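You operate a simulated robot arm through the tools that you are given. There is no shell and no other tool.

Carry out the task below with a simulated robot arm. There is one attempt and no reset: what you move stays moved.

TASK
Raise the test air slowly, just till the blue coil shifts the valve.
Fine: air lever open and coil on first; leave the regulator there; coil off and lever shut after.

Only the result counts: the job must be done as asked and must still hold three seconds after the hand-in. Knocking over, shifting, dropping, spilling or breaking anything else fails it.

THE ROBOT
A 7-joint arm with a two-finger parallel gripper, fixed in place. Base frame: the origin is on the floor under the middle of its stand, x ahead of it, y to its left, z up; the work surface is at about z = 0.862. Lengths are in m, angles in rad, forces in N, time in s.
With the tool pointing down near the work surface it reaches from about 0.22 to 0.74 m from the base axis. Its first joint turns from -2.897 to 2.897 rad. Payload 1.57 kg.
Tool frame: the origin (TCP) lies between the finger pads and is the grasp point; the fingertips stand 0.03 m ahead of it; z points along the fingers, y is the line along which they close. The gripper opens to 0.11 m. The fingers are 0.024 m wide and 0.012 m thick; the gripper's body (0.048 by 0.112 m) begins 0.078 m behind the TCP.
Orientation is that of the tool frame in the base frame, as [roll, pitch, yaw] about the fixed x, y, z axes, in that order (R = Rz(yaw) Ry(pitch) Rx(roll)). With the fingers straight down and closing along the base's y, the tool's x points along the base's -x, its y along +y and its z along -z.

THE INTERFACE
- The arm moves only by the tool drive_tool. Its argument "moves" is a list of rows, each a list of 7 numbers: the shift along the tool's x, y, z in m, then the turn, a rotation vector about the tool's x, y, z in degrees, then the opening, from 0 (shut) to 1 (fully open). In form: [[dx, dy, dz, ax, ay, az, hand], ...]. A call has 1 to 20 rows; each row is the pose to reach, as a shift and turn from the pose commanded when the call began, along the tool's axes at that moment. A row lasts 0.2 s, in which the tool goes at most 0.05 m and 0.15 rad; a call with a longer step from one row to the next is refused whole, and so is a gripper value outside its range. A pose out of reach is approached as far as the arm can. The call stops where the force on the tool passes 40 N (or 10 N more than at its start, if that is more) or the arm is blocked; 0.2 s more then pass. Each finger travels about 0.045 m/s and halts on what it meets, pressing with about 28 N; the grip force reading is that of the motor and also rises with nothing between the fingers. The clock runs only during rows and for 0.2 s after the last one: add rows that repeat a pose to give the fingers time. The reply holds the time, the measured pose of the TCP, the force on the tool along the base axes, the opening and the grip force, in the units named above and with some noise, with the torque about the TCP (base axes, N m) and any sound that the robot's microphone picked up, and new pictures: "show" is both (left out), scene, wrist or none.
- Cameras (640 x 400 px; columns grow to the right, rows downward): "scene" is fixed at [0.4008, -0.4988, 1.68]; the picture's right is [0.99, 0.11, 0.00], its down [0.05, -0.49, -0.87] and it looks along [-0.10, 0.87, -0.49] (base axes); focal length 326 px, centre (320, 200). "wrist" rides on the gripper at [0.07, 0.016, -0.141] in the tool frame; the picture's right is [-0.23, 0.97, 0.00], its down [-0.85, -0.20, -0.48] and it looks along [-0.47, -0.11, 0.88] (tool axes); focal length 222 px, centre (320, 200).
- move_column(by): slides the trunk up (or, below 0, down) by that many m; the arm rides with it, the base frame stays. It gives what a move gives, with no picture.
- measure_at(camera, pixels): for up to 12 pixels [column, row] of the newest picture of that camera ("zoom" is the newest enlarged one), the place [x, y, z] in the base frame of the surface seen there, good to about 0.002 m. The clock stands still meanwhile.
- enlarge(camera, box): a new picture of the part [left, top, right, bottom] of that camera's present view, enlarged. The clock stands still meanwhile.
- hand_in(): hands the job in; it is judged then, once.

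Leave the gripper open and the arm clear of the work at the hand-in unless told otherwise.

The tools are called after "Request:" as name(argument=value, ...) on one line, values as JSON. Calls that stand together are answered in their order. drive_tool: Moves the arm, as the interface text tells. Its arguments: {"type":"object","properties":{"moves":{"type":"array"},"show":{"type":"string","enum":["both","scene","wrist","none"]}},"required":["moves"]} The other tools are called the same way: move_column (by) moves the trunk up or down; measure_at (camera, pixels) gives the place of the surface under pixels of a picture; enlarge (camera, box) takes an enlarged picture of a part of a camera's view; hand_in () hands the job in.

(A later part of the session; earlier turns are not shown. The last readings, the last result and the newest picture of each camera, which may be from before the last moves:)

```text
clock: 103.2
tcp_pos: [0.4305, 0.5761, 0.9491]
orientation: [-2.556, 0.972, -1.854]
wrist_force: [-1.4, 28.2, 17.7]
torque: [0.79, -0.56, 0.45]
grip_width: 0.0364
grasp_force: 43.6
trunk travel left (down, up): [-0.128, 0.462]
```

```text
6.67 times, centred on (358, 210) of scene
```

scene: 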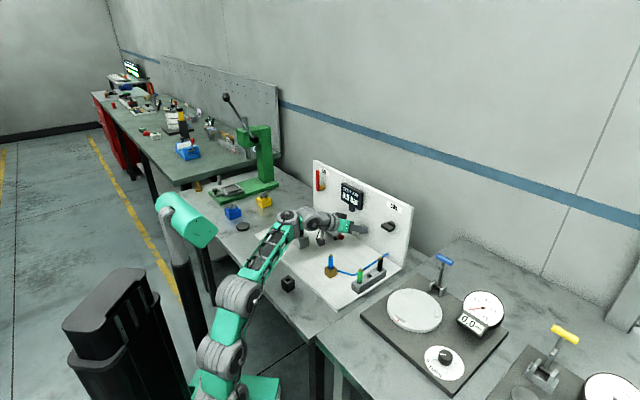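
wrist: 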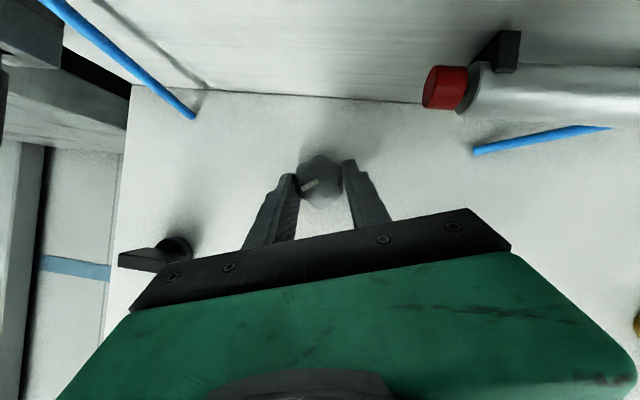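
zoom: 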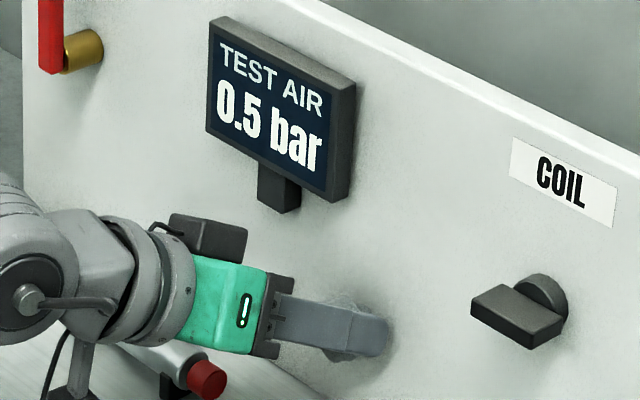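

Back at the starting angle, still 0.5 bar. I relieve the load and go 6° anticlockwise past the start, 1° per row.

Request:
drive_tool(moves=[[-0.0015, 0.0012, -0.0002, 0, 0, 0, 0.2], [-0.0029, 0.0023, -0.0005, 0, 0, 0, 0.2], [-0.0029, 0.0024, -0.0005, 0.5, 0, -0.87, 0.2], [-0.0029, 0.0025, -0.0005, 1.0, 0, -1.73, 0.2], [-0.0029, 0.0025, -0.0005, 1.5, 0, -2.6, 0.2], [-0.0029, 0.0026, -0.0005, 2.0, 0, -3.47, 0.2], [-0.0029, 0.0027, -0.0005, 2.5, 0, -4.33, 0.2], [-0.0029, 0.0028, -0.0005, 3.0, 0, -5.2, 0.2], [-0.0029, 0.0028, -0.0005, 3.0, 0, -5.2, 0.2]], show="both")

Request:
enlarge(camera="scene", box=[310, 180, 406, 240])

Request:
enlarge(camera="wrist", box=[240, 130, 400, 230])

```text
clock: 105.2
tcp_pos: [0.4306, 0.5773, 0.9482]
orientation: [-2.411, 0.91, -1.74]
wrist_force: [-15.8, 0.2, -3.5]
torque: [-0.78, 0.95, -0.42]
grip_width: 0.0364
grasp_force: 43.4
trunk travel left (down, up): [-0.128, 0.462]
```

scene: 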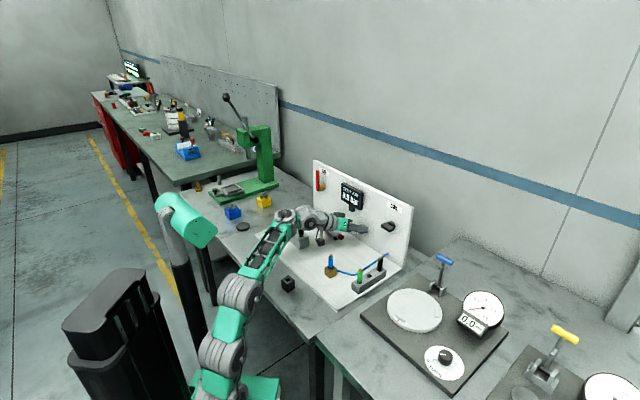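
wrist: 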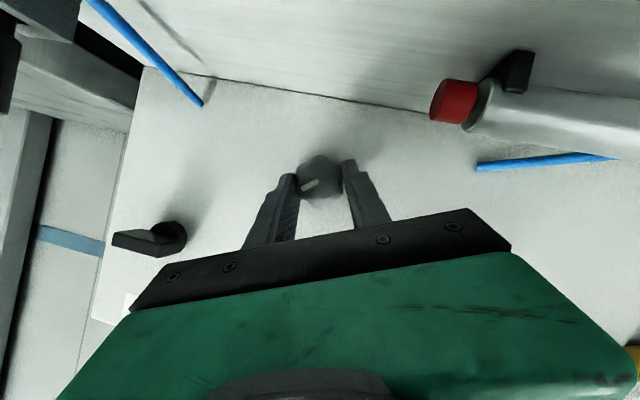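

```text
6.67 times, centred on (358, 210) of scene
```

zoom: 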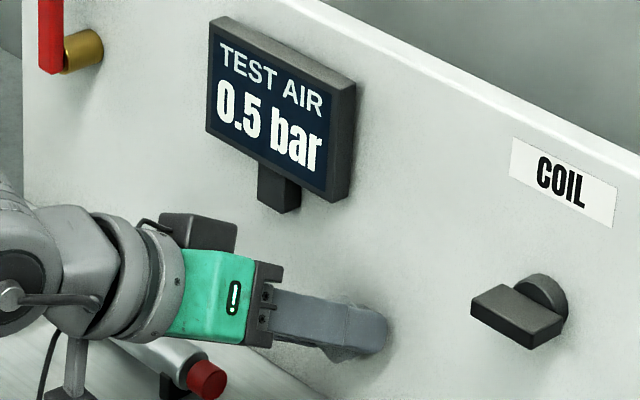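

```text
4.00 times, centred on (320, 180) of wrist
```

zoom: 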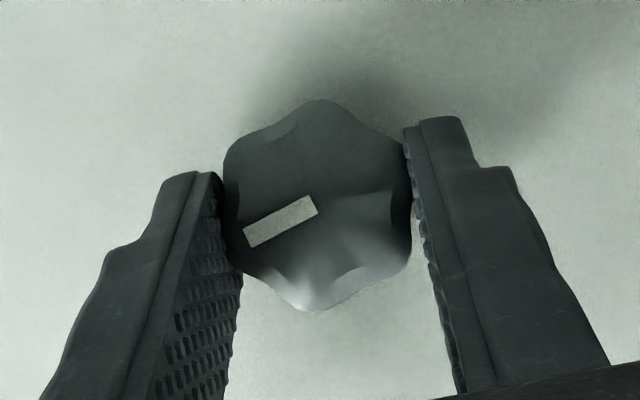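

Still 0.5 bar at 6° anticlockwise past the start. I continue 10° more anticlockwise, slowly.

Request:
drive_tool(moves=[[-0.0004, 0.0018, -0.001, 0, 0, 0, 0.2], [-0.0004, 0.0019, -0.001, 0.62, 0, -1.08, 0.2], [-0.0004, 0.002, -0.001, 1.25, 0, -2.17, 0.2], [-0.0004, 0.0021, -0.001, 1.87, 0, -3.25, 0.2], [-0.0004, 0.0022, -0.001, 2.49, 0, -4.33, 0.2], [-0.0004, 0.0023, -0.001, 3.12, 0, -5.42, 0.2], [-0.0004, 0.0024, -0.001, 3.74, 0, -6.5, 0.2], [-0.0004, 0.0025, -0.001, 4.36, 0, -7.58, 0.2], [-0.0004, 0.0026, -0.001, 4.98, 0, -8.67, 0.2], [-0.0004, 0.0026, -0.001, 4.98, 0, -8.67, 0.2]], show="both")

Request:
enlarge(camera="scene", box=[310, 180, 406, 240])

Request:
enlarge(camera="wrist", box=[240, 130, 400, 230])

```text
clock: 107.4
tcp_pos: [0.4299, 0.5768, 0.9489]
orientation: [-2.21, 0.8, -1.589]
wrist_force: [-7.9, -16.0, -22.4]
torque: [0.23, -0.13, 0.4]
grip_width: 0.0365
grasp_force: 43.8
trunk travel left (down, up): [-0.128, 0.462]
```

scene: 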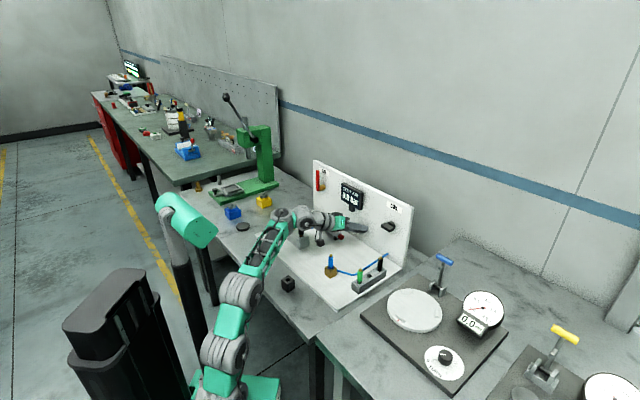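
wrist: 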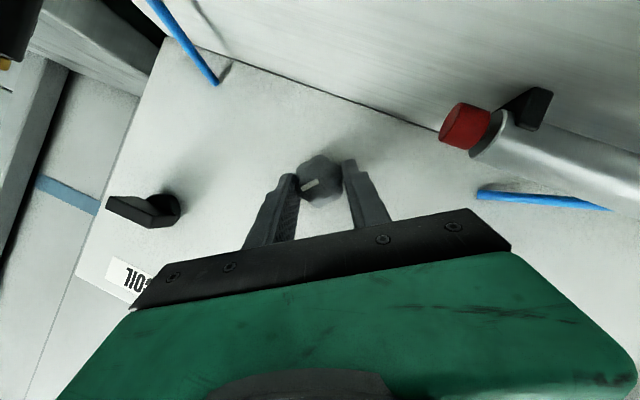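

```text
6.67 times, centred on (358, 210) of scene
```

zoom: 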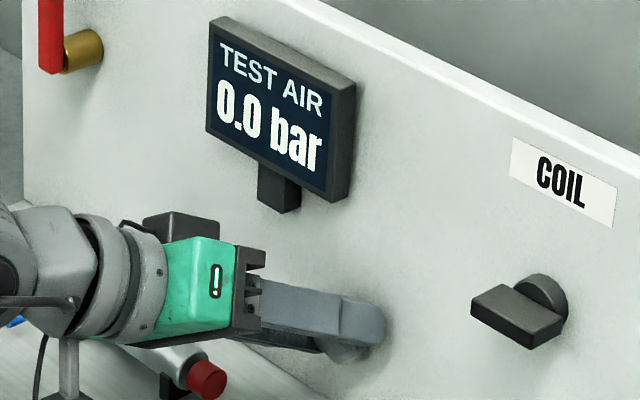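

```text
4.00 times, centred on (320, 180) of wrist
```

zoom: 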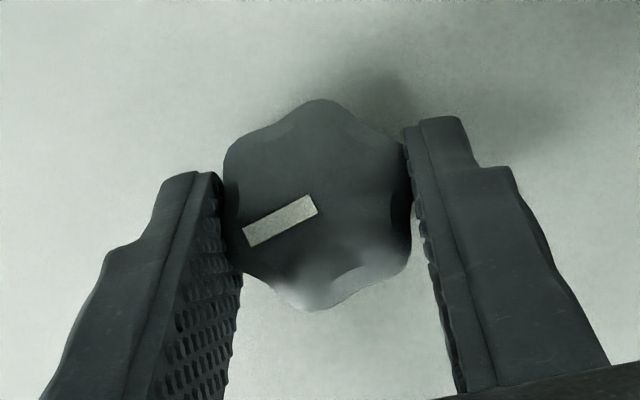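

The display dropped to 0.0 at 16° anticlockwise, so clockwise does raise the pressure. The display just steps by 0.5 bar, and the gearing is roughly 0.01 bar per degree. I turn clockwise again up to the angle I've already been at (no shift there), then go on more slowly.

Request:
drive_tool(moves=[[0.0023, 0.0003, 0.0003, -1.5, 0, 2.6, 0.2], [0.0023, -0.0002, 0.0003, -2.99, 0, 5.2, 0.2], [0.0024, -0.0006, 0.0003, -4.49, 0, 7.8, 0.2], [0.0025, -0.0011, 0.0004, -5.98, 0, 10.4, 0.2], [0.0026, -0.0015, 0.0004, -7.48, 0, 13.0, 0.2], [0.0027, -0.0019, 0.0005, -8.97, 0, 15.6, 0.2], [0.0028, -0.0023, 0.0006, -10.47, 0, 18.2, 0.2], [0.0029, -0.0028, 0.0007, -11.96, 0, 20.8, 0.2], [0.0031, -0.0032, 0.0008, -13.46, 0, 23.4, 0.2], [0.0033, -0.0036, 0.0009, -14.96, 0, 26.0, 0.2], [0.0035, -0.0039, 0.001, -16.45, 0, 28.6, 0.2], [0.0037, -0.0043, 0.0011, -17.95, 0, 31.2, 0.2], [0.0039, -0.0046, 0.0012, -19.44, 0, 33.8, 0.2], [0.0042, -0.005, 0.0014, -20.94, 0, 36.4, 0.2], [0.0045, -0.0053, 0.0015, -22.43, 0, 39.0, 0.2], [0.0047, -0.0056, 0.0017, -23.93, 0, 41.6, 0.2], [0.005, -0.0059, 0.0019, -25.42, 0, 44.2, 0.2]], show="both")

Request:
enlarge(camera="scene", box=[310, 180, 406, 240])

Request:
enlarge(camera="wrist", box=[240, 130, 400, 230])

```text
clock: 111.0
tcp_pos: [0.4341, 0.5724, 0.9488]
orientation: [2.588, 0.979, -2.832]
wrist_force: [14.0, 7.0, 4.7]
torque: [-0.17, 0.11, 0.06]
grip_width: 0.0365
grasp_force: 42.9
trunk travel left (down, up): [-0.128, 0.462]
```

scene: 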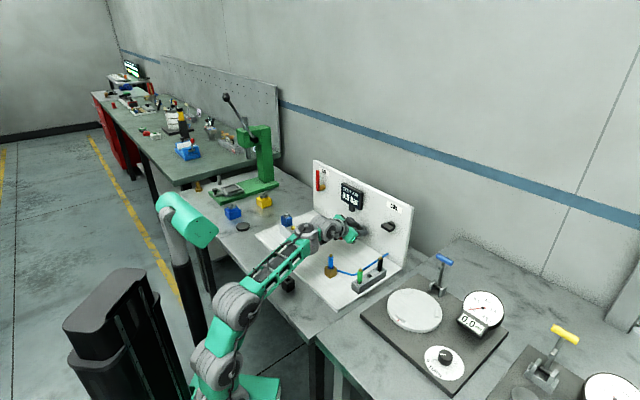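
wrist: 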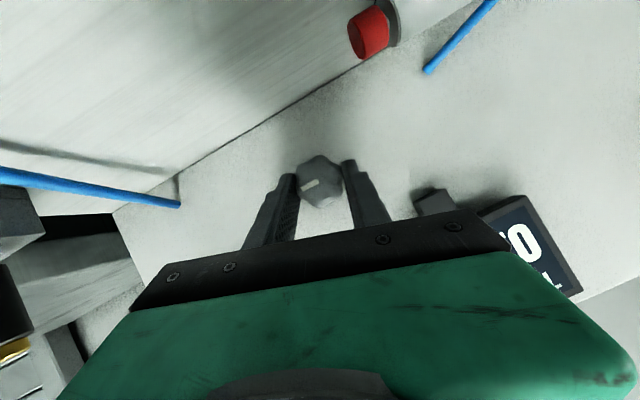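

```text
6.67 times, centred on (358, 210) of scene
```

zoom: 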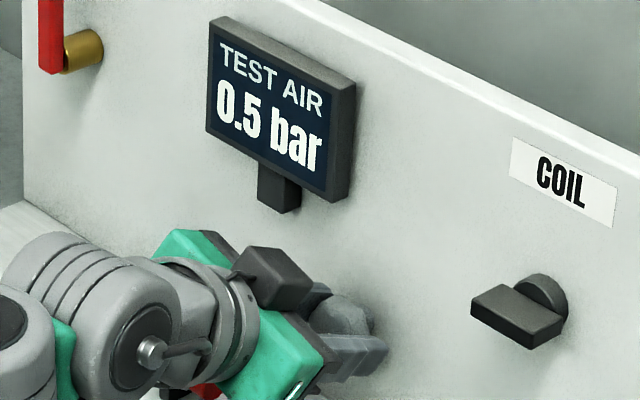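

```text
4.00 times, centred on (320, 180) of wrist
```

zoom: 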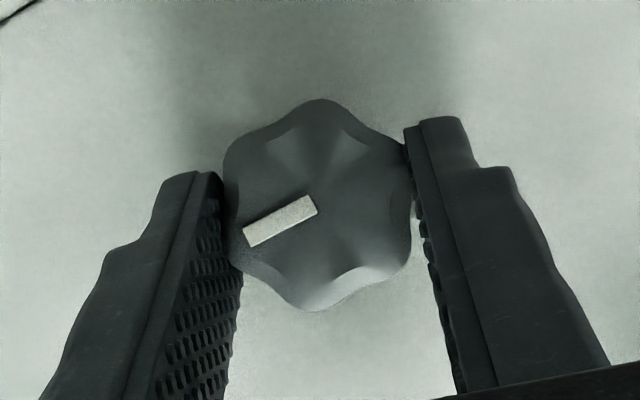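

Loads are small now and the display reads 0.5. I continue clockwise 12° at 1.5° per row.

Request:
drive_tool(moves=[[-0.0009, -0.0006, 0.0004, -0.75, 0, 1.3, 0.2], [-0.0009, -0.0008, 0.0004, -1.5, 0, 2.6, 0.2], [-0.0009, -0.0011, 0.0004, -2.24, 0, 3.9, 0.2], [-0.0009, -0.0013, 0.0004, -2.99, 0, 5.2, 0.2], [-0.0008, -0.0015, 0.0004, -3.74, 0, 6.5, 0.2], [-0.0008, -0.0017, 0.0005, -4.49, 0, 7.8, 0.2], [-0.0008, -0.0019, 0.0005, -5.23, 0, 9.1, 0.2], [-0.0007, -0.0022, 0.0005, -5.98, 0, 10.4, 0.2]], show="both")

Request:
enlarge(camera="scene", box=[310, 180, 406, 240])

```text
clock: 112.8
tcp_pos: [0.4353, 0.5717, 0.9481]
orientation: [2.303, 0.859, -3.058]
wrist_force: [-1.1, -6.9, -5.8]
torque: [0.62, -0.71, -0.42]
grip_width: 0.0366
grasp_force: 43.1
trunk travel left (down, up): [-0.128, 0.462]
```

scene: 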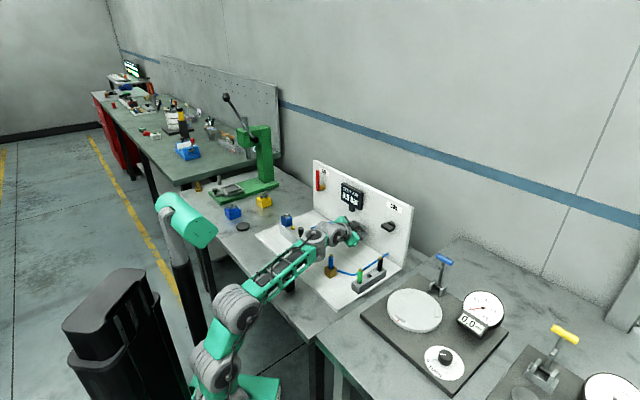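
wrist: 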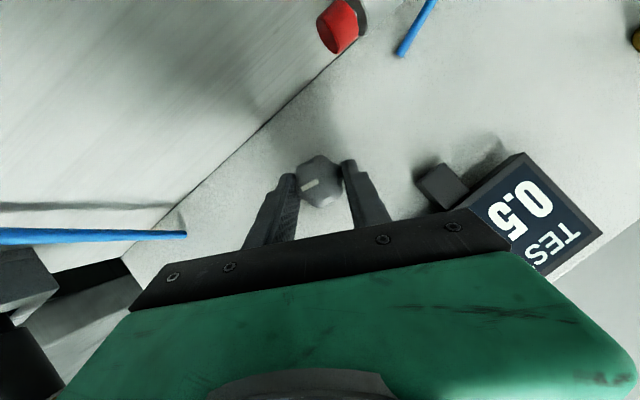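

```text
6.67 times, centred on (358, 210) of scene
```

zoom: 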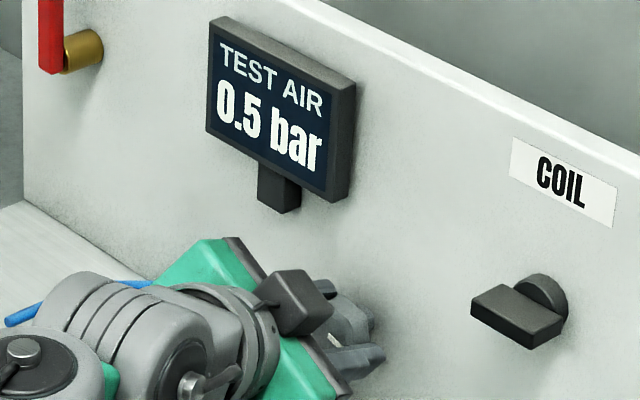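

47° clockwise from the start, still 0.5 and no shift. I release here, open to 60 mm, swing the open hand back 60° anticlockwise around the knob and grip the next pair of flats.

Request:
drive_tool(moves=[[0, 0, 0, 0, 0, 0, 0.45], [0, 0, 0, 0, 0, 0, 0.55], [0, 0, 0, 0, 0, 0, 0.55], [0.0, 0.0009, 0, 2.99, 0, -5.2, 0.55], [0.0002, 0.0018, 0.0001, 5.98, 0, -10.4, 0.55], [0.0004, 0.0026, 0.0002, 8.97, 0, -15.6, 0.55], [0.0006, 0.0035, 0.0004, 11.96, 0, -20.8, 0.55], [0.001, 0.0043, 0.0006, 14.96, 0, -26.0, 0.55], [0.0014, 0.005, 0.0008, 17.95, 0, -31.2, 0.55], [0.0019, 0.0057, 0.0011, 20.94, 0, -36.4, 0.55], [0.0024, 0.0063, 0.0014, 23.93, 0, -41.6, 0.55], [0.003, 0.0069, 0.0017, 26.92, 0, -46.8, 0.55], [0.0037, 0.0074, 0.0021, 29.91, 0, -52.0, 0.55], [0.0037, 0.0074, 0.0021, 29.91, 0, -52.0, 0.55]], show="both")

Request:
enlarge(camera="wrist", box=[240, 130, 400, 230])

```text
clock: 115.8
tcp_pos: [0.43, 0.5761, 0.9488]
orientation: [-2.262, 0.836, -1.625]
wrist_force: [0.7, -0.5, 0.7]
torque: [0.01, 0.03, 0.01]
grip_width: 0.0605
grasp_force: 0.1
trunk travel left (down, up): [-0.128, 0.462]
```

scene: 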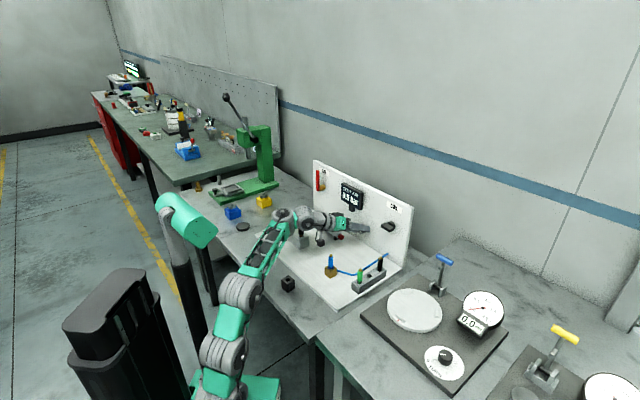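
wrist: 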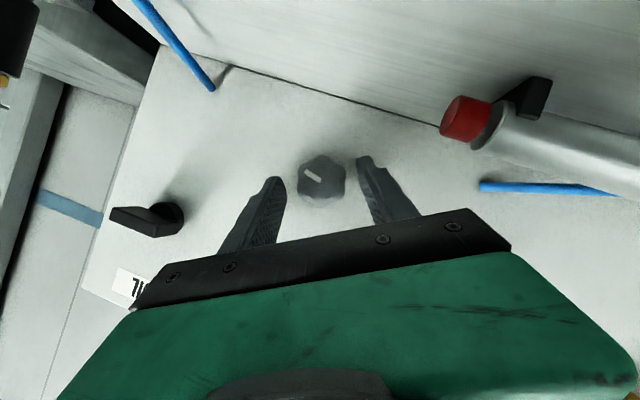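

```text
4.00 times, centred on (320, 180) of wrist
```

zoom: 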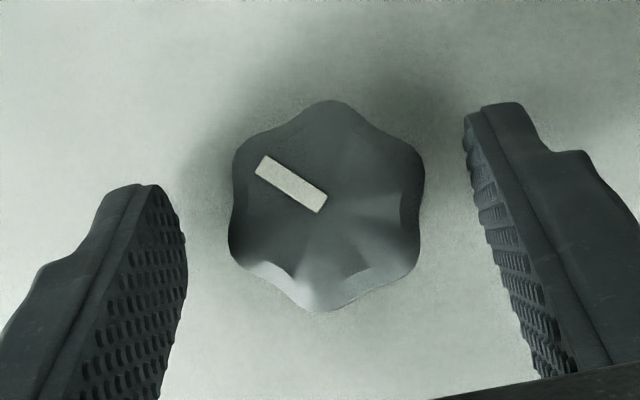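

The knob sits centred between the pads with its flats facing them. I close on it.

Request:
drive_tool(moves=[[0, 0.0004, 0, 0, 0, 0, 0.4], [0, 0.0004, 0, 0, 0, 0, 0.3], [0, 0.0004, 0, 0, 0, 0, 0.2], [0, 0.0004, 0, 0, 0, 0, 0.2]], show="scene")

Request:
enlarge(camera="scene", box=[310, 180, 406, 240])

```text
clock: 116.8
tcp_pos: [0.4294, 0.5783, 0.9472]
orientation: [-2.263, 0.839, -1.625]
wrist_force: [-2.6, 0.9, -2.2]
torque: [0.14, -0.13, 0.28]
grip_width: 0.0365
grasp_force: 34.6
trunk travel left (down, up): [-0.128, 0.462]
```

scene: 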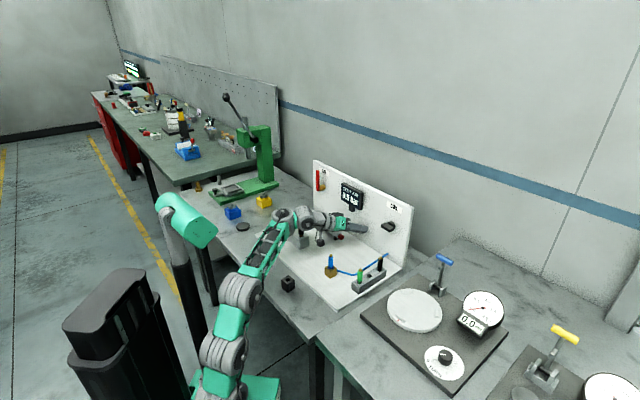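

```text
6.67 times, centred on (358, 210) of scene
```

zoom: 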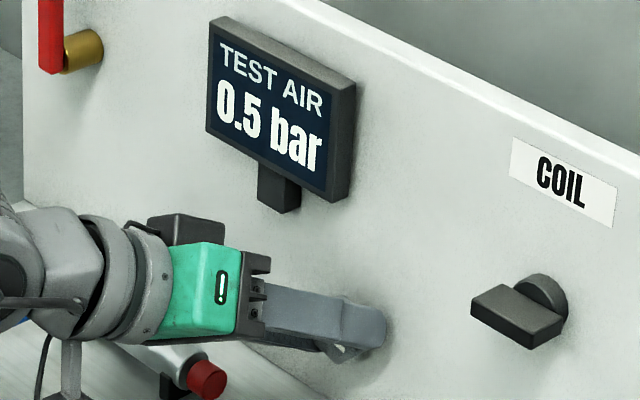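

The grip is well centred and the forces are small. Now I turn slowly clockwise at 1° per row in 8° portions, listening for the shift and watching the cylinder.

Request:
drive_tool(moves=[[0, -0.0001, 0, -0.5, 0, 0.87, 0.2], [0, -0.0003, 0, -1.0, 0, 1.73, 0.2], [0, -0.0004, 0, -1.5, 0, 2.6, 0.2], [0, -0.0006, 0, -1.99, 0, 3.47, 0.2], [0, -0.0007, 0, -2.49, 0, 4.33, 0.2], [0, -0.0009, 0, -2.99, 0, 5.2, 0.2], [0, -0.001, 0, -3.49, 0, 6.07, 0.2], [0.0001, -0.0012, 0, -3.99, 0, 6.94, 0.2]], show="both")

Request:
enlarge(camera="scene", box=[310, 180, 406, 240])

```text
clock: 118.6
tcp_pos: [0.4303, 0.5772, 0.9484]
orientation: [-2.438, 0.923, -1.761]
wrist_force: [-1.8, -0.7, -5.3]
torque: [0.19, -0.18, -0.31]
grip_width: 0.0365
grasp_force: 42.7
trunk travel left (down, up): [-0.128, 0.462]
```

scene: 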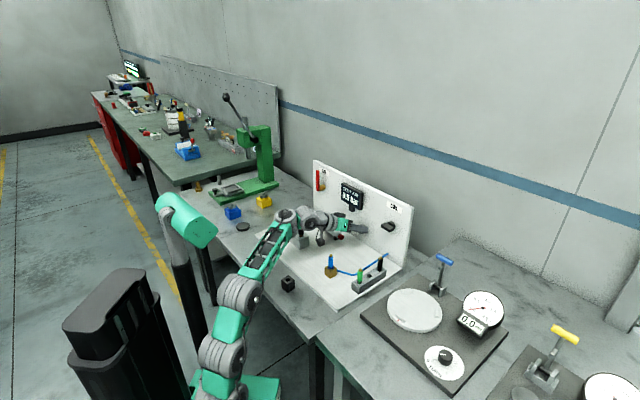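
wrist: 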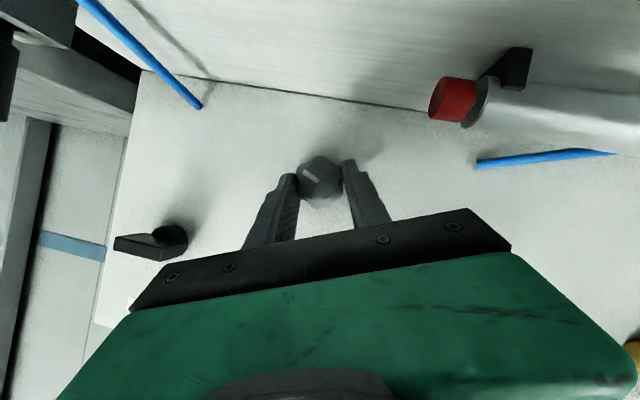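

```text
6.67 times, centred on (358, 210) of scene
```

zoom: 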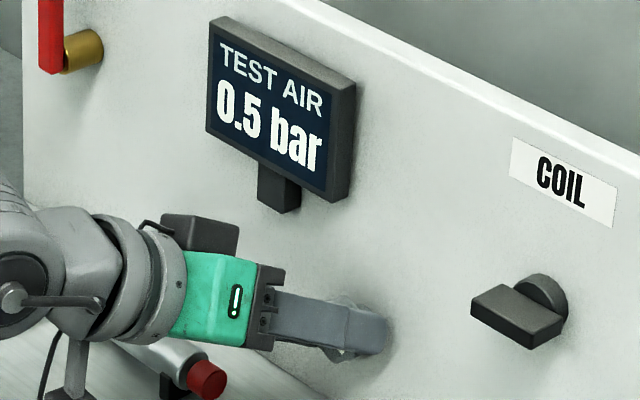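

No shift, 0.5 bar, forces low. I repeat 8° portions.

Request:
drive_tool(moves=[[0, -0.0001, 0, -0.5, 0, 0.87, 0.2], [0, -0.0003, 0, -1.0, 0, 1.73, 0.2], [0, -0.0004, 0, -1.5, 0, 2.6, 0.2], [0, -0.0006, 0, -1.99, 0, 3.47, 0.2], [0, -0.0007, 0, -2.49, 0, 4.33, 0.2], [0, -0.0009, 0, -2.99, 0, 5.2, 0.2], [0, -0.001, 0, -3.49, 0, 6.07, 0.2], [0.0001, -0.0012, 0, -3.99, 0, 6.94, 0.2]], show="both")

Request:
enlarge(camera="scene", box=[310, 180, 406, 240])

```text
clock: 120.4
tcp_pos: [0.4306, 0.5748, 0.9488]
orientation: [-2.649, 0.993, -1.935]
wrist_force: [-2.9, -4.2, -4.9]
torque: [0.47, -0.43, 0.07]
grip_width: 0.0365
grasp_force: 42.5
trunk travel left (down, up): [-0.128, 0.462]
```

scene: 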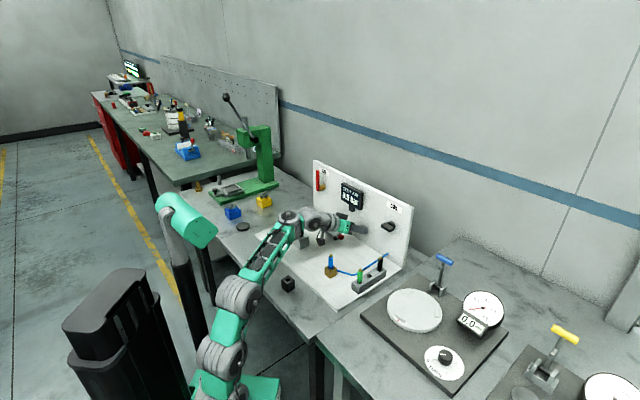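
wrist: 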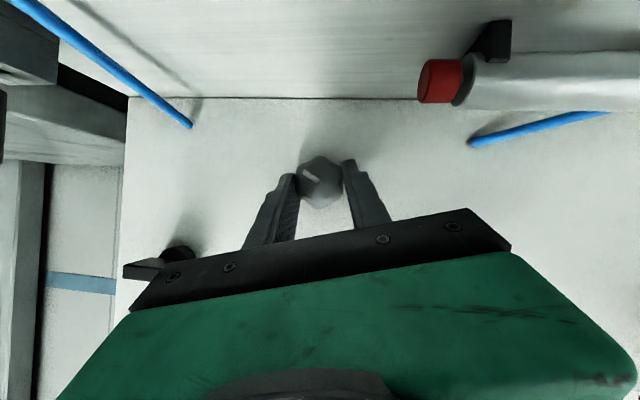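

```text
6.67 times, centred on (358, 210) of scene
```

zoom: 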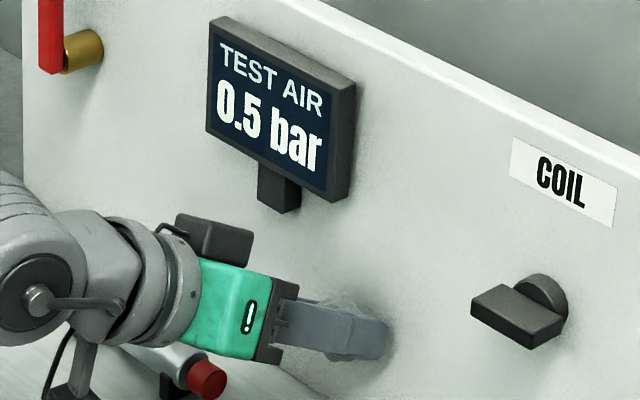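

Still 0.5. The slope is below 0.0075 bar per degree, so 10° portions stay under 0.08 bar.

Request:
drive_tool(moves=[[0, -0.0001, 0, -0.5, 0, 0.87, 0.2], [0, -0.0003, 0, -1.0, 0, 1.73, 0.2], [0, -0.0004, 0, -1.5, 0, 2.6, 0.2], [0, -0.0006, 0, -1.99, 0, 3.47, 0.2], [0, -0.0007, 0, -2.49, 0, 4.33, 0.2], [0, -0.0009, 0, -2.99, 0, 5.2, 0.2], [0, -0.001, 0, -3.49, 0, 6.07, 0.2], [0.0001, -0.0012, 0, -3.99, 0, 6.94, 0.2], [0.0001, -0.0013, 0, -4.49, 0, 7.8, 0.2], [0.0001, -0.0015, 0.0001, -4.99, 0, 8.67, 0.2]], show="both")

Request:
enlarge(camera="scene", box=[310, 180, 406, 240])

```text
clock: 122.6
tcp_pos: [0.4315, 0.5742, 0.9489]
orientation: [-2.97, 1.044, -2.208]
wrist_force: [0.3, -3.6, -5.5]
torque: [-0.5, 0.48, -0.23]
grip_width: 0.0366
grasp_force: 42.8
trunk travel left (down, up): [-0.128, 0.462]
```

scene: 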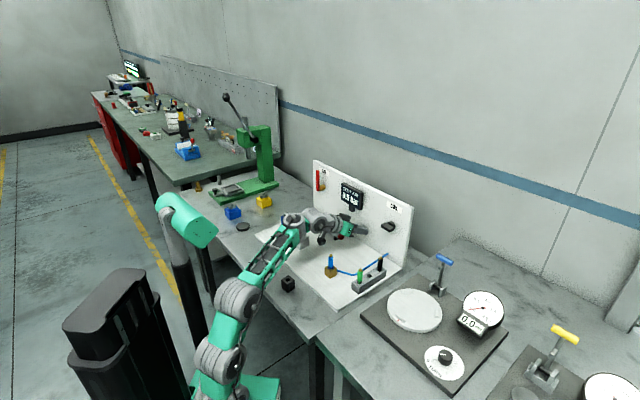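
wrist: 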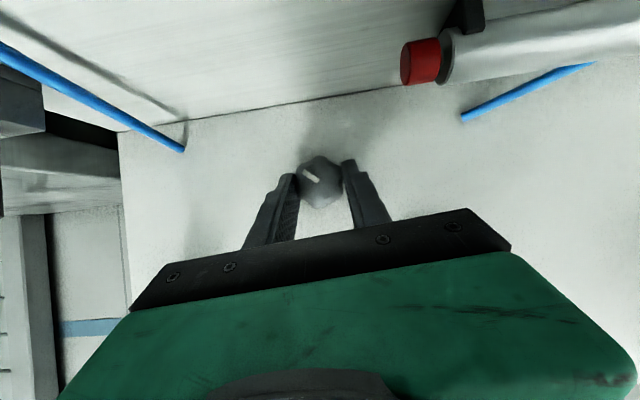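

```text
6.67 times, centred on (358, 210) of scene
```

zoom: 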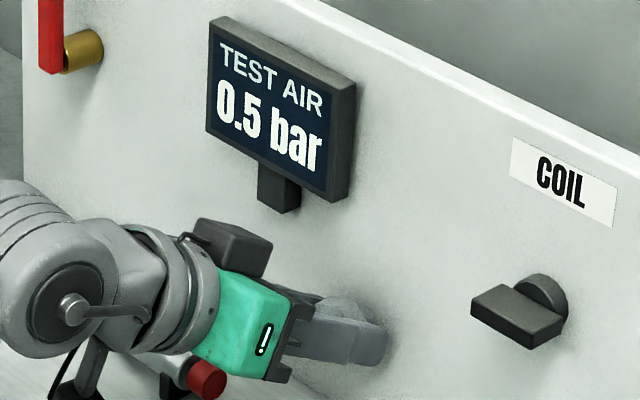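

73° from the start, still 0.5 and no shift. I continue with 12° portions at 1.2° per row.

Request:
drive_tool(moves=[[0, -0.0002, 0, -0.6, 0, 1.04, 0.2], [0, -0.0004, 0, -1.2, 0, 2.08, 0.2], [0, -0.0005, 0, -1.79, 0, 3.12, 0.2], [0, -0.0007, 0, -2.39, 0, 4.16, 0.2], [0, -0.0009, 0, -2.99, 0, 5.2, 0.2], [0, -0.0011, 0, -3.59, 0, 6.24, 0.2], [0.0001, -0.0012, 0, -4.19, 0, 7.28, 0.2], [0.0001, -0.0014, 0, -4.79, 0, 8.32, 0.2], [0.0001, -0.0016, 0.0001, -5.38, 0, 9.36, 0.2], [0.0002, -0.0018, 0.0001, -5.98, 0, 10.4, 0.2]], show="both")

Request:
enlarge(camera="scene", box=[310, 180, 406, 240])

```text
clock: 124.8
tcp_pos: [0.4329, 0.5738, 0.9484]
orientation: [2.896, 1.035, -2.571]
wrist_force: [-2.5, -6.0, -7.5]
torque: [0.03, -0.08, -0.22]
grip_width: 0.0366
grasp_force: 43.2
trunk travel left (down, up): [-0.128, 0.462]
```

scene: 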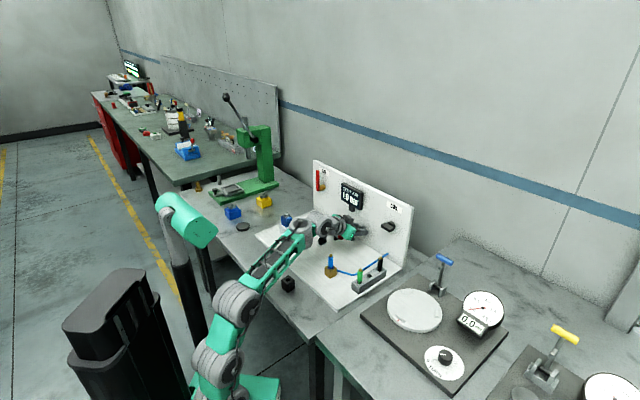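
wrist: 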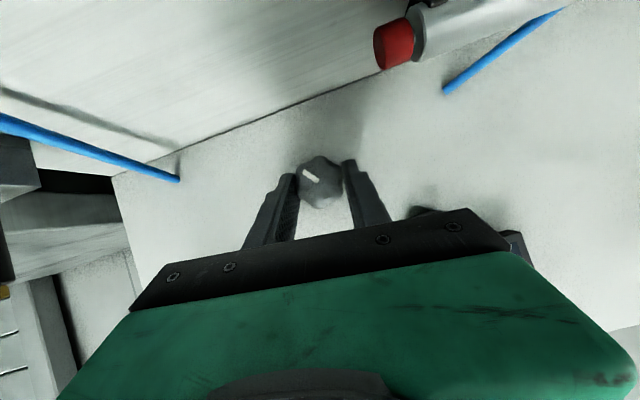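

```text
6.67 times, centred on (358, 210) of scene
```

zoom: 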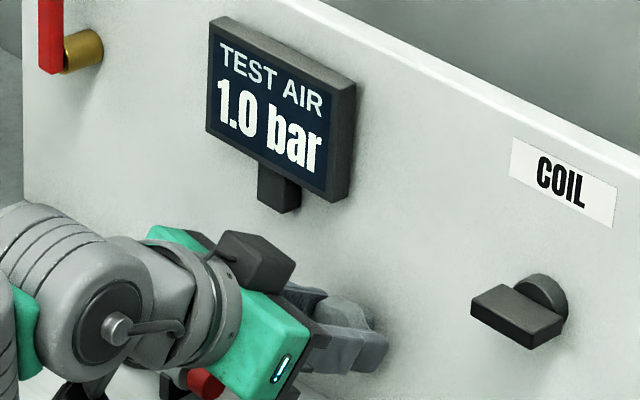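

The display stepped to 1.0 bar near 79° from the start, so the gearing is about 90° per 0.5 bar (2 bar per turn). I continue clockwise, 11° at 1° per row.

Request:
drive_tool(moves=[[0, -0.0001, 0, -0.5, 0, 0.87, 0.2], [0, -0.0003, 0, -1.0, 0, 1.73, 0.2], [0, -0.0004, 0, -1.5, 0, 2.6, 0.2], [0, -0.0006, 0, -1.99, 0, 3.47, 0.2], [0, -0.0007, 0, -2.49, 0, 4.33, 0.2], [0, -0.0009, 0, -2.99, 0, 5.2, 0.2], [0, -0.001, 0, -3.49, 0, 6.07, 0.2], [0.0001, -0.0012, 0, -3.99, 0, 6.94, 0.2], [0.0001, -0.0013, 0, -4.49, 0, 7.8, 0.2], [0.0001, -0.0015, 0.0001, -4.99, 0, 8.67, 0.2], [0.0001, -0.0016, 0.0001, -5.48, 0, 9.54, 0.2]], show="both")

```text
clock: 127.2
tcp_pos: [0.434, 0.5724, 0.9486]
orientation: [2.559, 0.971, -2.854]
wrist_force: [2.3, -1.6, -4.7]
torque: [-0.36, 0.29, 0.36]
grip_width: 0.0367
grasp_force: 43.2
trunk travel left (down, up): [-0.128, 0.462]
```

scene: 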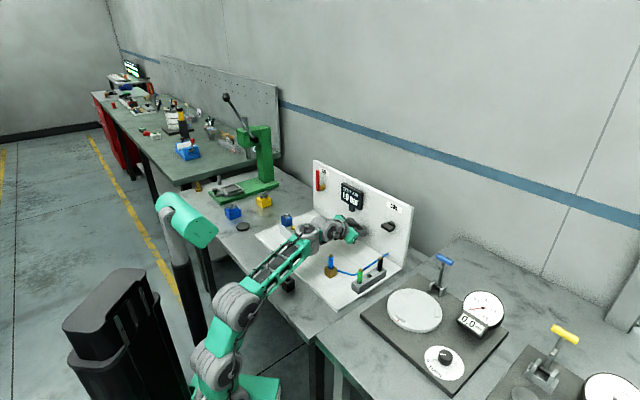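
wrist: 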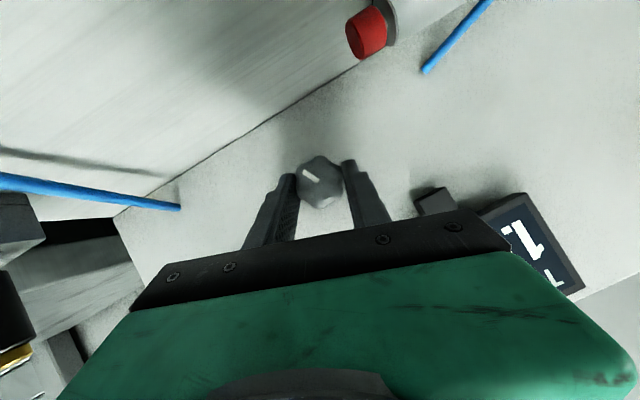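

No shift yet (red end unchanged, no sound). Another 11°.

Request:
drive_tool(moves=[[0, -0.0001, 0, -0.5, 0, 0.87, 0.2], [0, -0.0003, 0, -1.0, 0, 1.73, 0.2], [0, -0.0004, 0, -1.5, 0, 2.6, 0.2], [0, -0.0006, 0, -1.99, 0, 3.47, 0.2], [0, -0.0007, 0, -2.49, 0, 4.33, 0.2], [0, -0.0009, 0, -2.99, 0, 5.2, 0.2], [0, -0.001, 0, -3.49, 0, 6.07, 0.2], [0.0001, -0.0012, 0, -3.99, 0, 6.94, 0.2], [0.0001, -0.0013, 0, -4.49, 0, 7.8, 0.2], [0.0001, -0.0015, 0.0001, -4.99, 0, 8.67, 0.2], [0.0001, -0.0016, 0.0001, -5.48, 0, 9.54, 0.2]], show="both")

```text
clock: 129.6
tcp_pos: [0.437, 0.5703, 0.9469]
orientation: [2.299, 0.86, -3.061]
wrist_force: [-2.2, -8.1, -7.2]
torque: [0.16, -0.3, -0.22]
grip_width: 0.0366
grasp_force: 42.6
trunk travel left (down, up): [-0.128, 0.462]
```

scene: 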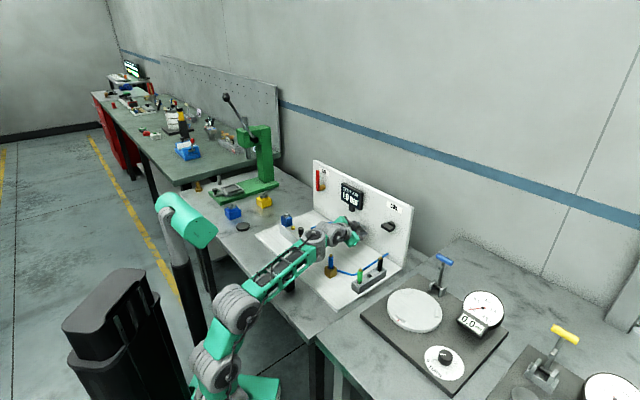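
wrist: 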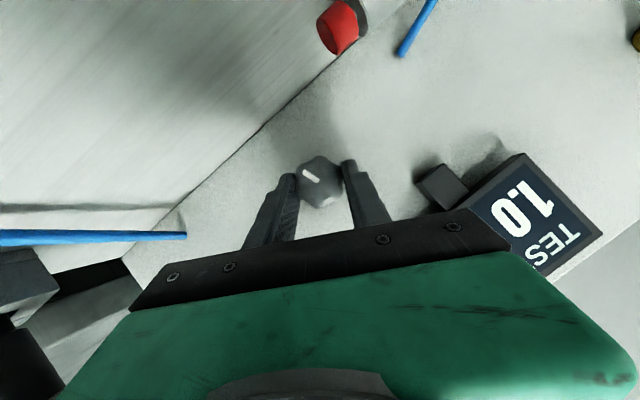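

1.0 bar and no shift after about 107°. I do the regrip again in one go: open, swing back 60°, close on the next flats.

Request:
drive_tool(moves=[[0, 0, 0, 0, 0, 0, 0.45], [0, 0, 0, 0, 0, 0, 0.55], [0, 0, 0, 0, 0, 0, 0.55], [0.0, 0.0009, 0, 2.99, 0, -5.2, 0.55], [0.0002, 0.0018, 0.0001, 5.98, 0, -10.4, 0.55], [0.0004, 0.0026, 0.0002, 8.97, 0, -15.6, 0.55], [0.0006, 0.0035, 0.0004, 11.96, 0, -20.8, 0.55], [0.001, 0.0043, 0.0006, 14.96, 0, -26.0, 0.55], [0.0014, 0.005, 0.0008, 17.95, 0, -31.2, 0.55], [0.0019, 0.0057, 0.0011, 20.94, 0, -36.4, 0.55], [0.0024, 0.0063, 0.0014, 23.93, 0, -41.6, 0.55], [0.003, 0.0069, 0.0017, 26.92, 0, -46.8, 0.55], [0.0037, 0.0074, 0.0021, 29.91, 0, -52.0, 0.55], [0.0037, 0.0074, 0.0021, 29.91, 0, -52.0, 0.55]], show="wrist")

Request:
enlarge(camera="wrist", box=[240, 130, 400, 230])

```text
clock: 132.6
tcp_pos: [0.4292, 0.5778, 0.9485]
orientation: [-2.262, 0.837, -1.624]
wrist_force: [0.9, 0.1, 0.4]
torque: [0.01, 0.04, 0.0]
grip_width: 0.0603
grasp_force: 0.0
trunk travel left (down, up): [-0.128, 0.462]
```

wrist: 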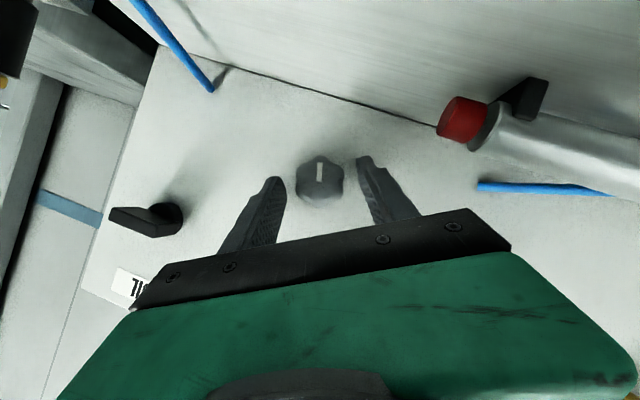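

```text
4.00 times, centred on (320, 180) of wrist
```

zoom: 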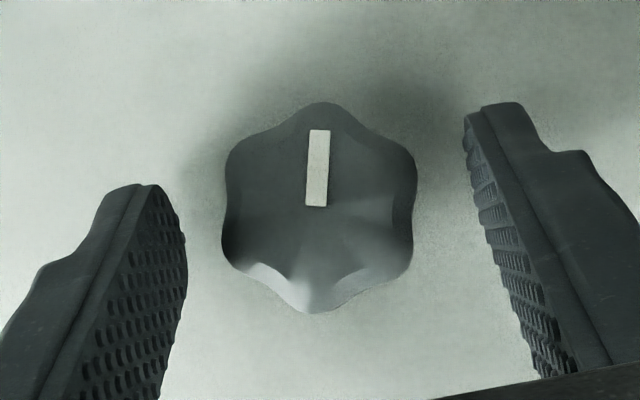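

Centred well. I close, then turn 14° at 1° per row in the same call.

Request:
drive_tool(moves=[[0, 0.0002, 0, 0, 0, 0, 0.4], [0, 0.0002, 0, 0, 0, 0, 0.3], [0, 0.0002, 0, 0, 0, 0, 0.2], [0, 0.0002, 0, 0, 0, 0, 0.2], [0, 0.0, 0, -0.5, 0, 0.87, 0.2], [0, -0.0001, 0, -1.0, 0, 1.73, 0.2], [0, -0.0002, 0, -1.5, 0, 2.6, 0.2], [0, -0.0004, 0, -1.99, 0, 3.47, 0.2], [0, -0.0005, 0, -2.49, 0, 4.33, 0.2], [0, -0.0007, 0, -2.99, 0, 5.2, 0.2], [0, -0.0008, 0, -3.49, 0, 6.07, 0.2], [0.0001, -0.001, 0, -3.99, 0, 6.94, 0.2], [0.0001, -0.0011, 0, -4.49, 0, 7.8, 0.2], [0.0001, -0.0013, 0.0001, -4.99, 0, 8.67, 0.2], [0.0001, -0.0014, 0.0001, -5.48, 0, 9.54, 0.2], [0.0002, -0.0016, 0.0001, -5.98, 0, 10.4, 0.2], [0.0002, -0.0017, 0.0001, -6.48, 0, 11.27, 0.2], [0.0002, -0.0019, 0.0001, -6.98, 0, 12.14, 0.2]], show="both")

Request:
enlarge(camera="scene", box=[310, 180, 406, 240])

```text
clock: 136.4
tcp_pos: [0.4302, 0.5758, 0.9484]
orientation: [-2.592, 0.979, -1.889]
wrist_force: [-9.0, -9.8, -5.8]
torque: [-0.35, 0.37, -0.36]
grip_width: 0.0363
grasp_force: 42.7
trunk travel left (down, up): [-0.128, 0.462]
```

scene: 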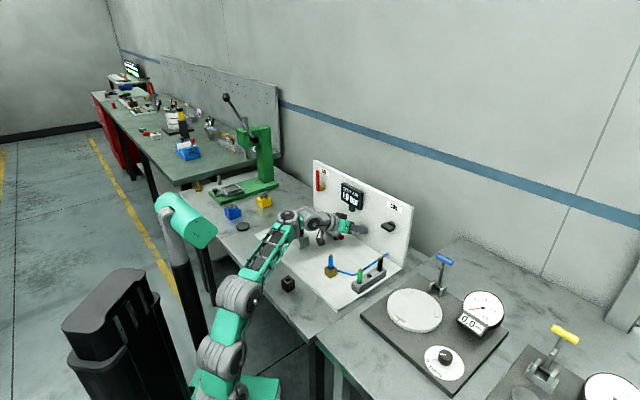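
wrist: 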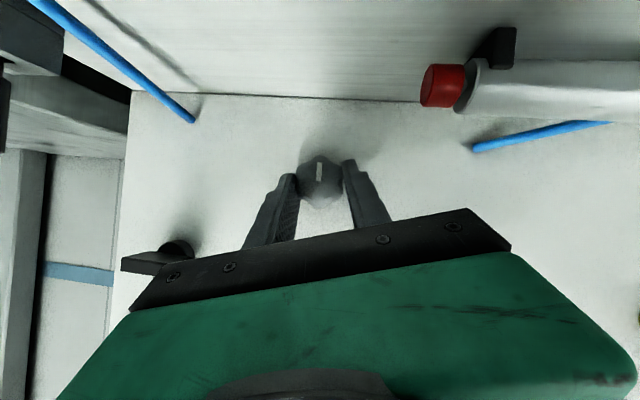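

```text
6.67 times, centred on (358, 210) of scene
```

zoom: 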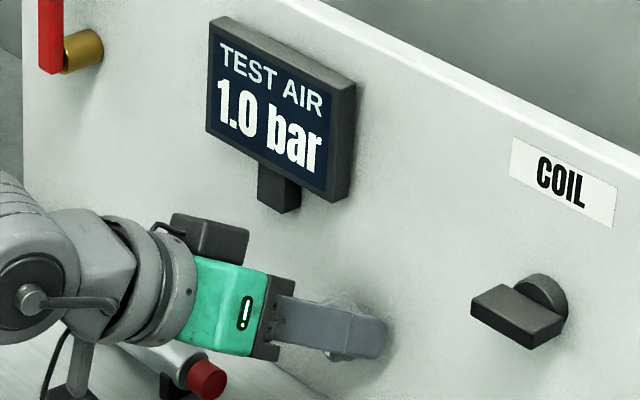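

Still 1.0 bar, no shift (about 121°). I continue 15° at 1° per row.

Request:
drive_tool(moves=[[0.0002, -0.0001, -0.0004, -0.5, 0, 0.87, 0.2], [0.0002, -0.0003, -0.0004, -1.0, 0, 1.73, 0.2], [0.0002, -0.0004, -0.0004, -1.5, 0, 2.6, 0.2], [0.0002, -0.0006, -0.0004, -1.99, 0, 3.47, 0.2], [0.0002, -0.0007, -0.0004, -2.49, 0, 4.33, 0.2], [0.0002, -0.0009, -0.0004, -2.99, 0, 5.2, 0.2], [0.0002, -0.001, -0.0004, -3.49, 0, 6.07, 0.2], [0.0003, -0.0012, -0.0004, -3.99, 0, 6.94, 0.2], [0.0003, -0.0013, -0.0004, -4.49, 0, 7.8, 0.2], [0.0003, -0.0015, -0.0003, -4.99, 0, 8.67, 0.2], [0.0003, -0.0016, -0.0003, -5.48, 0, 9.54, 0.2], [0.0004, -0.0018, -0.0003, -5.98, 0, 10.4, 0.2], [0.0004, -0.0019, -0.0003, -6.48, 0, 11.27, 0.2], [0.0004, -0.0021, -0.0003, -6.98, 0, 12.14, 0.2], [0.0005, -0.0022, -0.0003, -7.48, 0, 13.0, 0.2]], show="both")

Request:
enlarge(camera="scene", box=[310, 180, 406, 240])

```text
clock: 139.6
tcp_pos: [0.4323, 0.5741, 0.949]
orientation: [-3.077, 1.05, -2.297]
wrist_force: [-1.5, -0.7, -5.1]
torque: [0.54, -0.57, -0.01]
grip_width: 0.0365
grasp_force: 42.9
trunk travel left (down, up): [-0.128, 0.462]
```

scene: 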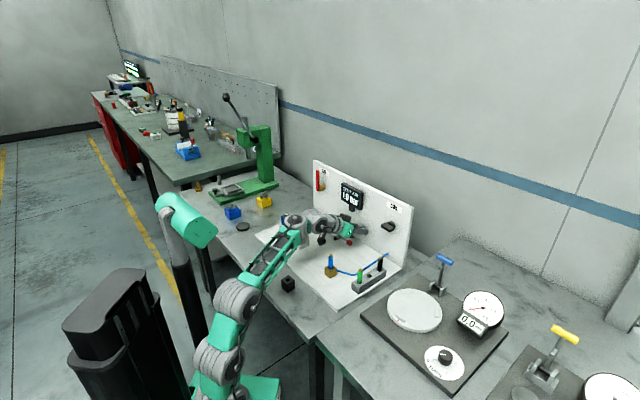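
wrist: 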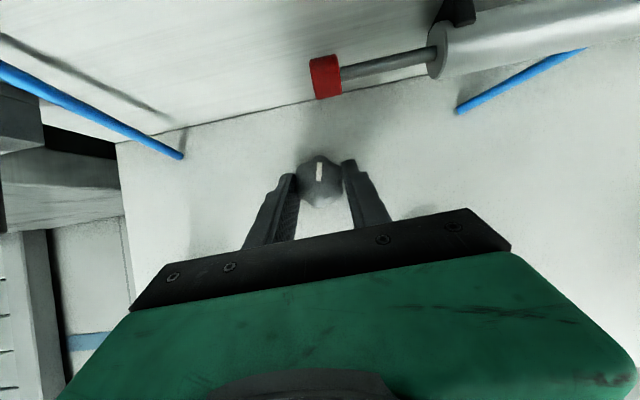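

```text
6.67 times, centred on (358, 210) of scene
```

zoom: 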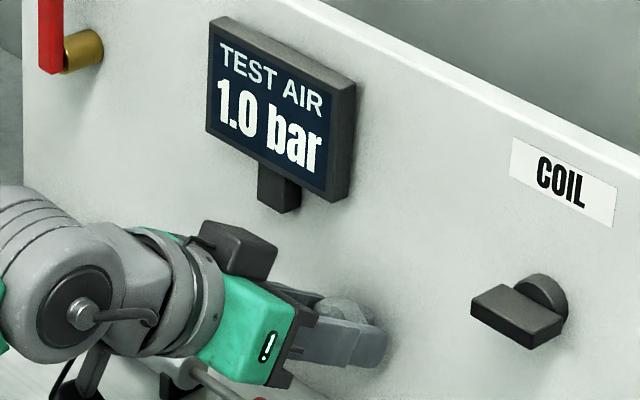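

The cylinder's red end has moved out (rod visible at (325, 75)–(435, 60) in the wrist view). So the valve shifted within these last 15° (under 0.09 bar), at 1.0 bar displayed, and I stop turning here. I'll confirm and measure the extended rod's place before letting go.

Request:
measure_at(camera="wrist", pixels=[[325, 75], [315, 75], [335, 62], [385, 67], [436, 62], [325, 95]])

Request:
enlarge(camera="wrist", box=[260, 20, 500, 170])

```text
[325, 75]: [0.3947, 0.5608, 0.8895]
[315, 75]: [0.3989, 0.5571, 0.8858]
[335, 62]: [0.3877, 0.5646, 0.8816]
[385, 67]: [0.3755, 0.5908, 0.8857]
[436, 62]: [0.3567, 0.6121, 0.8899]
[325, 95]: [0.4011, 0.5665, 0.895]
```

```text
2.67 times, centred on (380, 95) of wrist
```

zoom: 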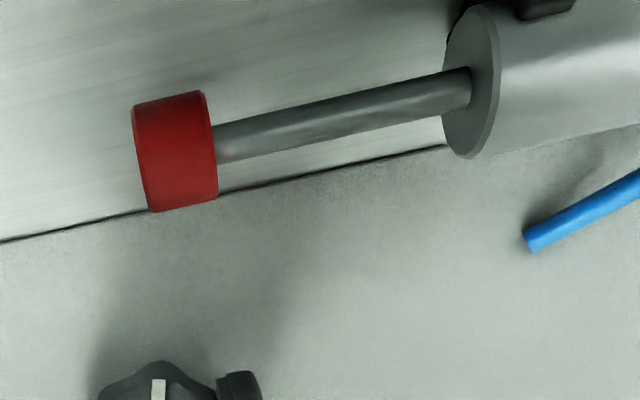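

The rod is fully out at z ≈ 0.89, below the hand, so it won't be touched. I now open the fingers without moving, then check the knob and display.

Request:
drive_tool(moves=[[0, 0, 0, 0, 0, 0, 0.38], [0, 0, 0, 0, 0, 0, 0.5], [0, 0, 0, 0, 0, 0, 0.6], [0, 0, 0, 0, 0, 0, 0.6]], show="both")

Request:
enlarge(camera="wrist", box=[240, 130, 400, 230])

Request:
enlarge(camera="scene", box=[310, 180, 406, 240])

```text
clock: 140.6
tcp_pos: [0.4313, 0.5737, 0.9489]
orientation: [-3.073, 1.049, -2.3]
wrist_force: [0.2, -0.1, 0.3]
torque: [0.02, 0.05, 0.02]
grip_width: 0.066
grasp_force: 0.1
trunk travel left (down, up): [-0.128, 0.462]
```

scene: 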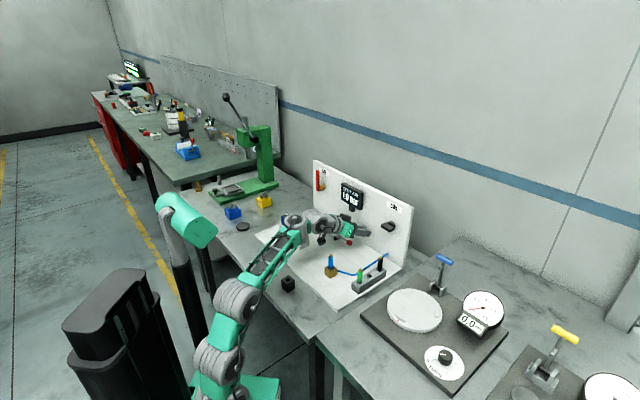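
wrist: 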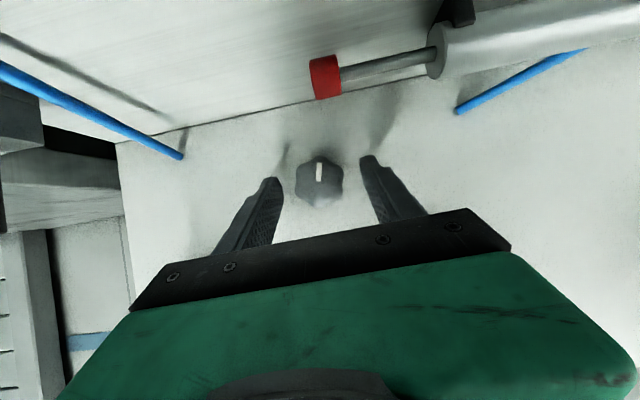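

```text
4.00 times, centred on (320, 180) of wrist
```

zoom: 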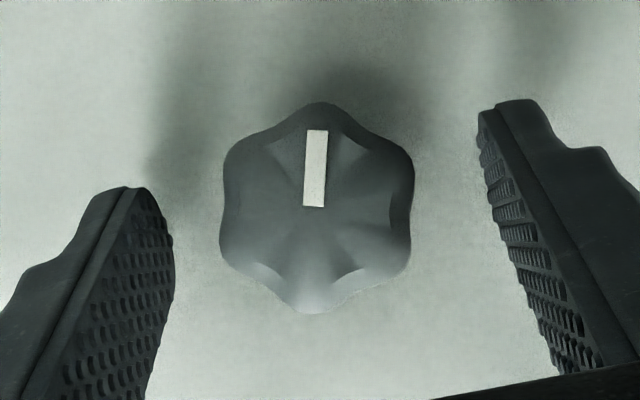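

```text
6.67 times, centred on (358, 210) of scene
```

zoom: 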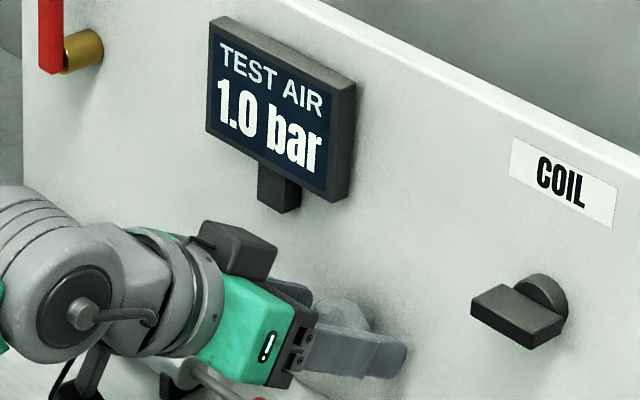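

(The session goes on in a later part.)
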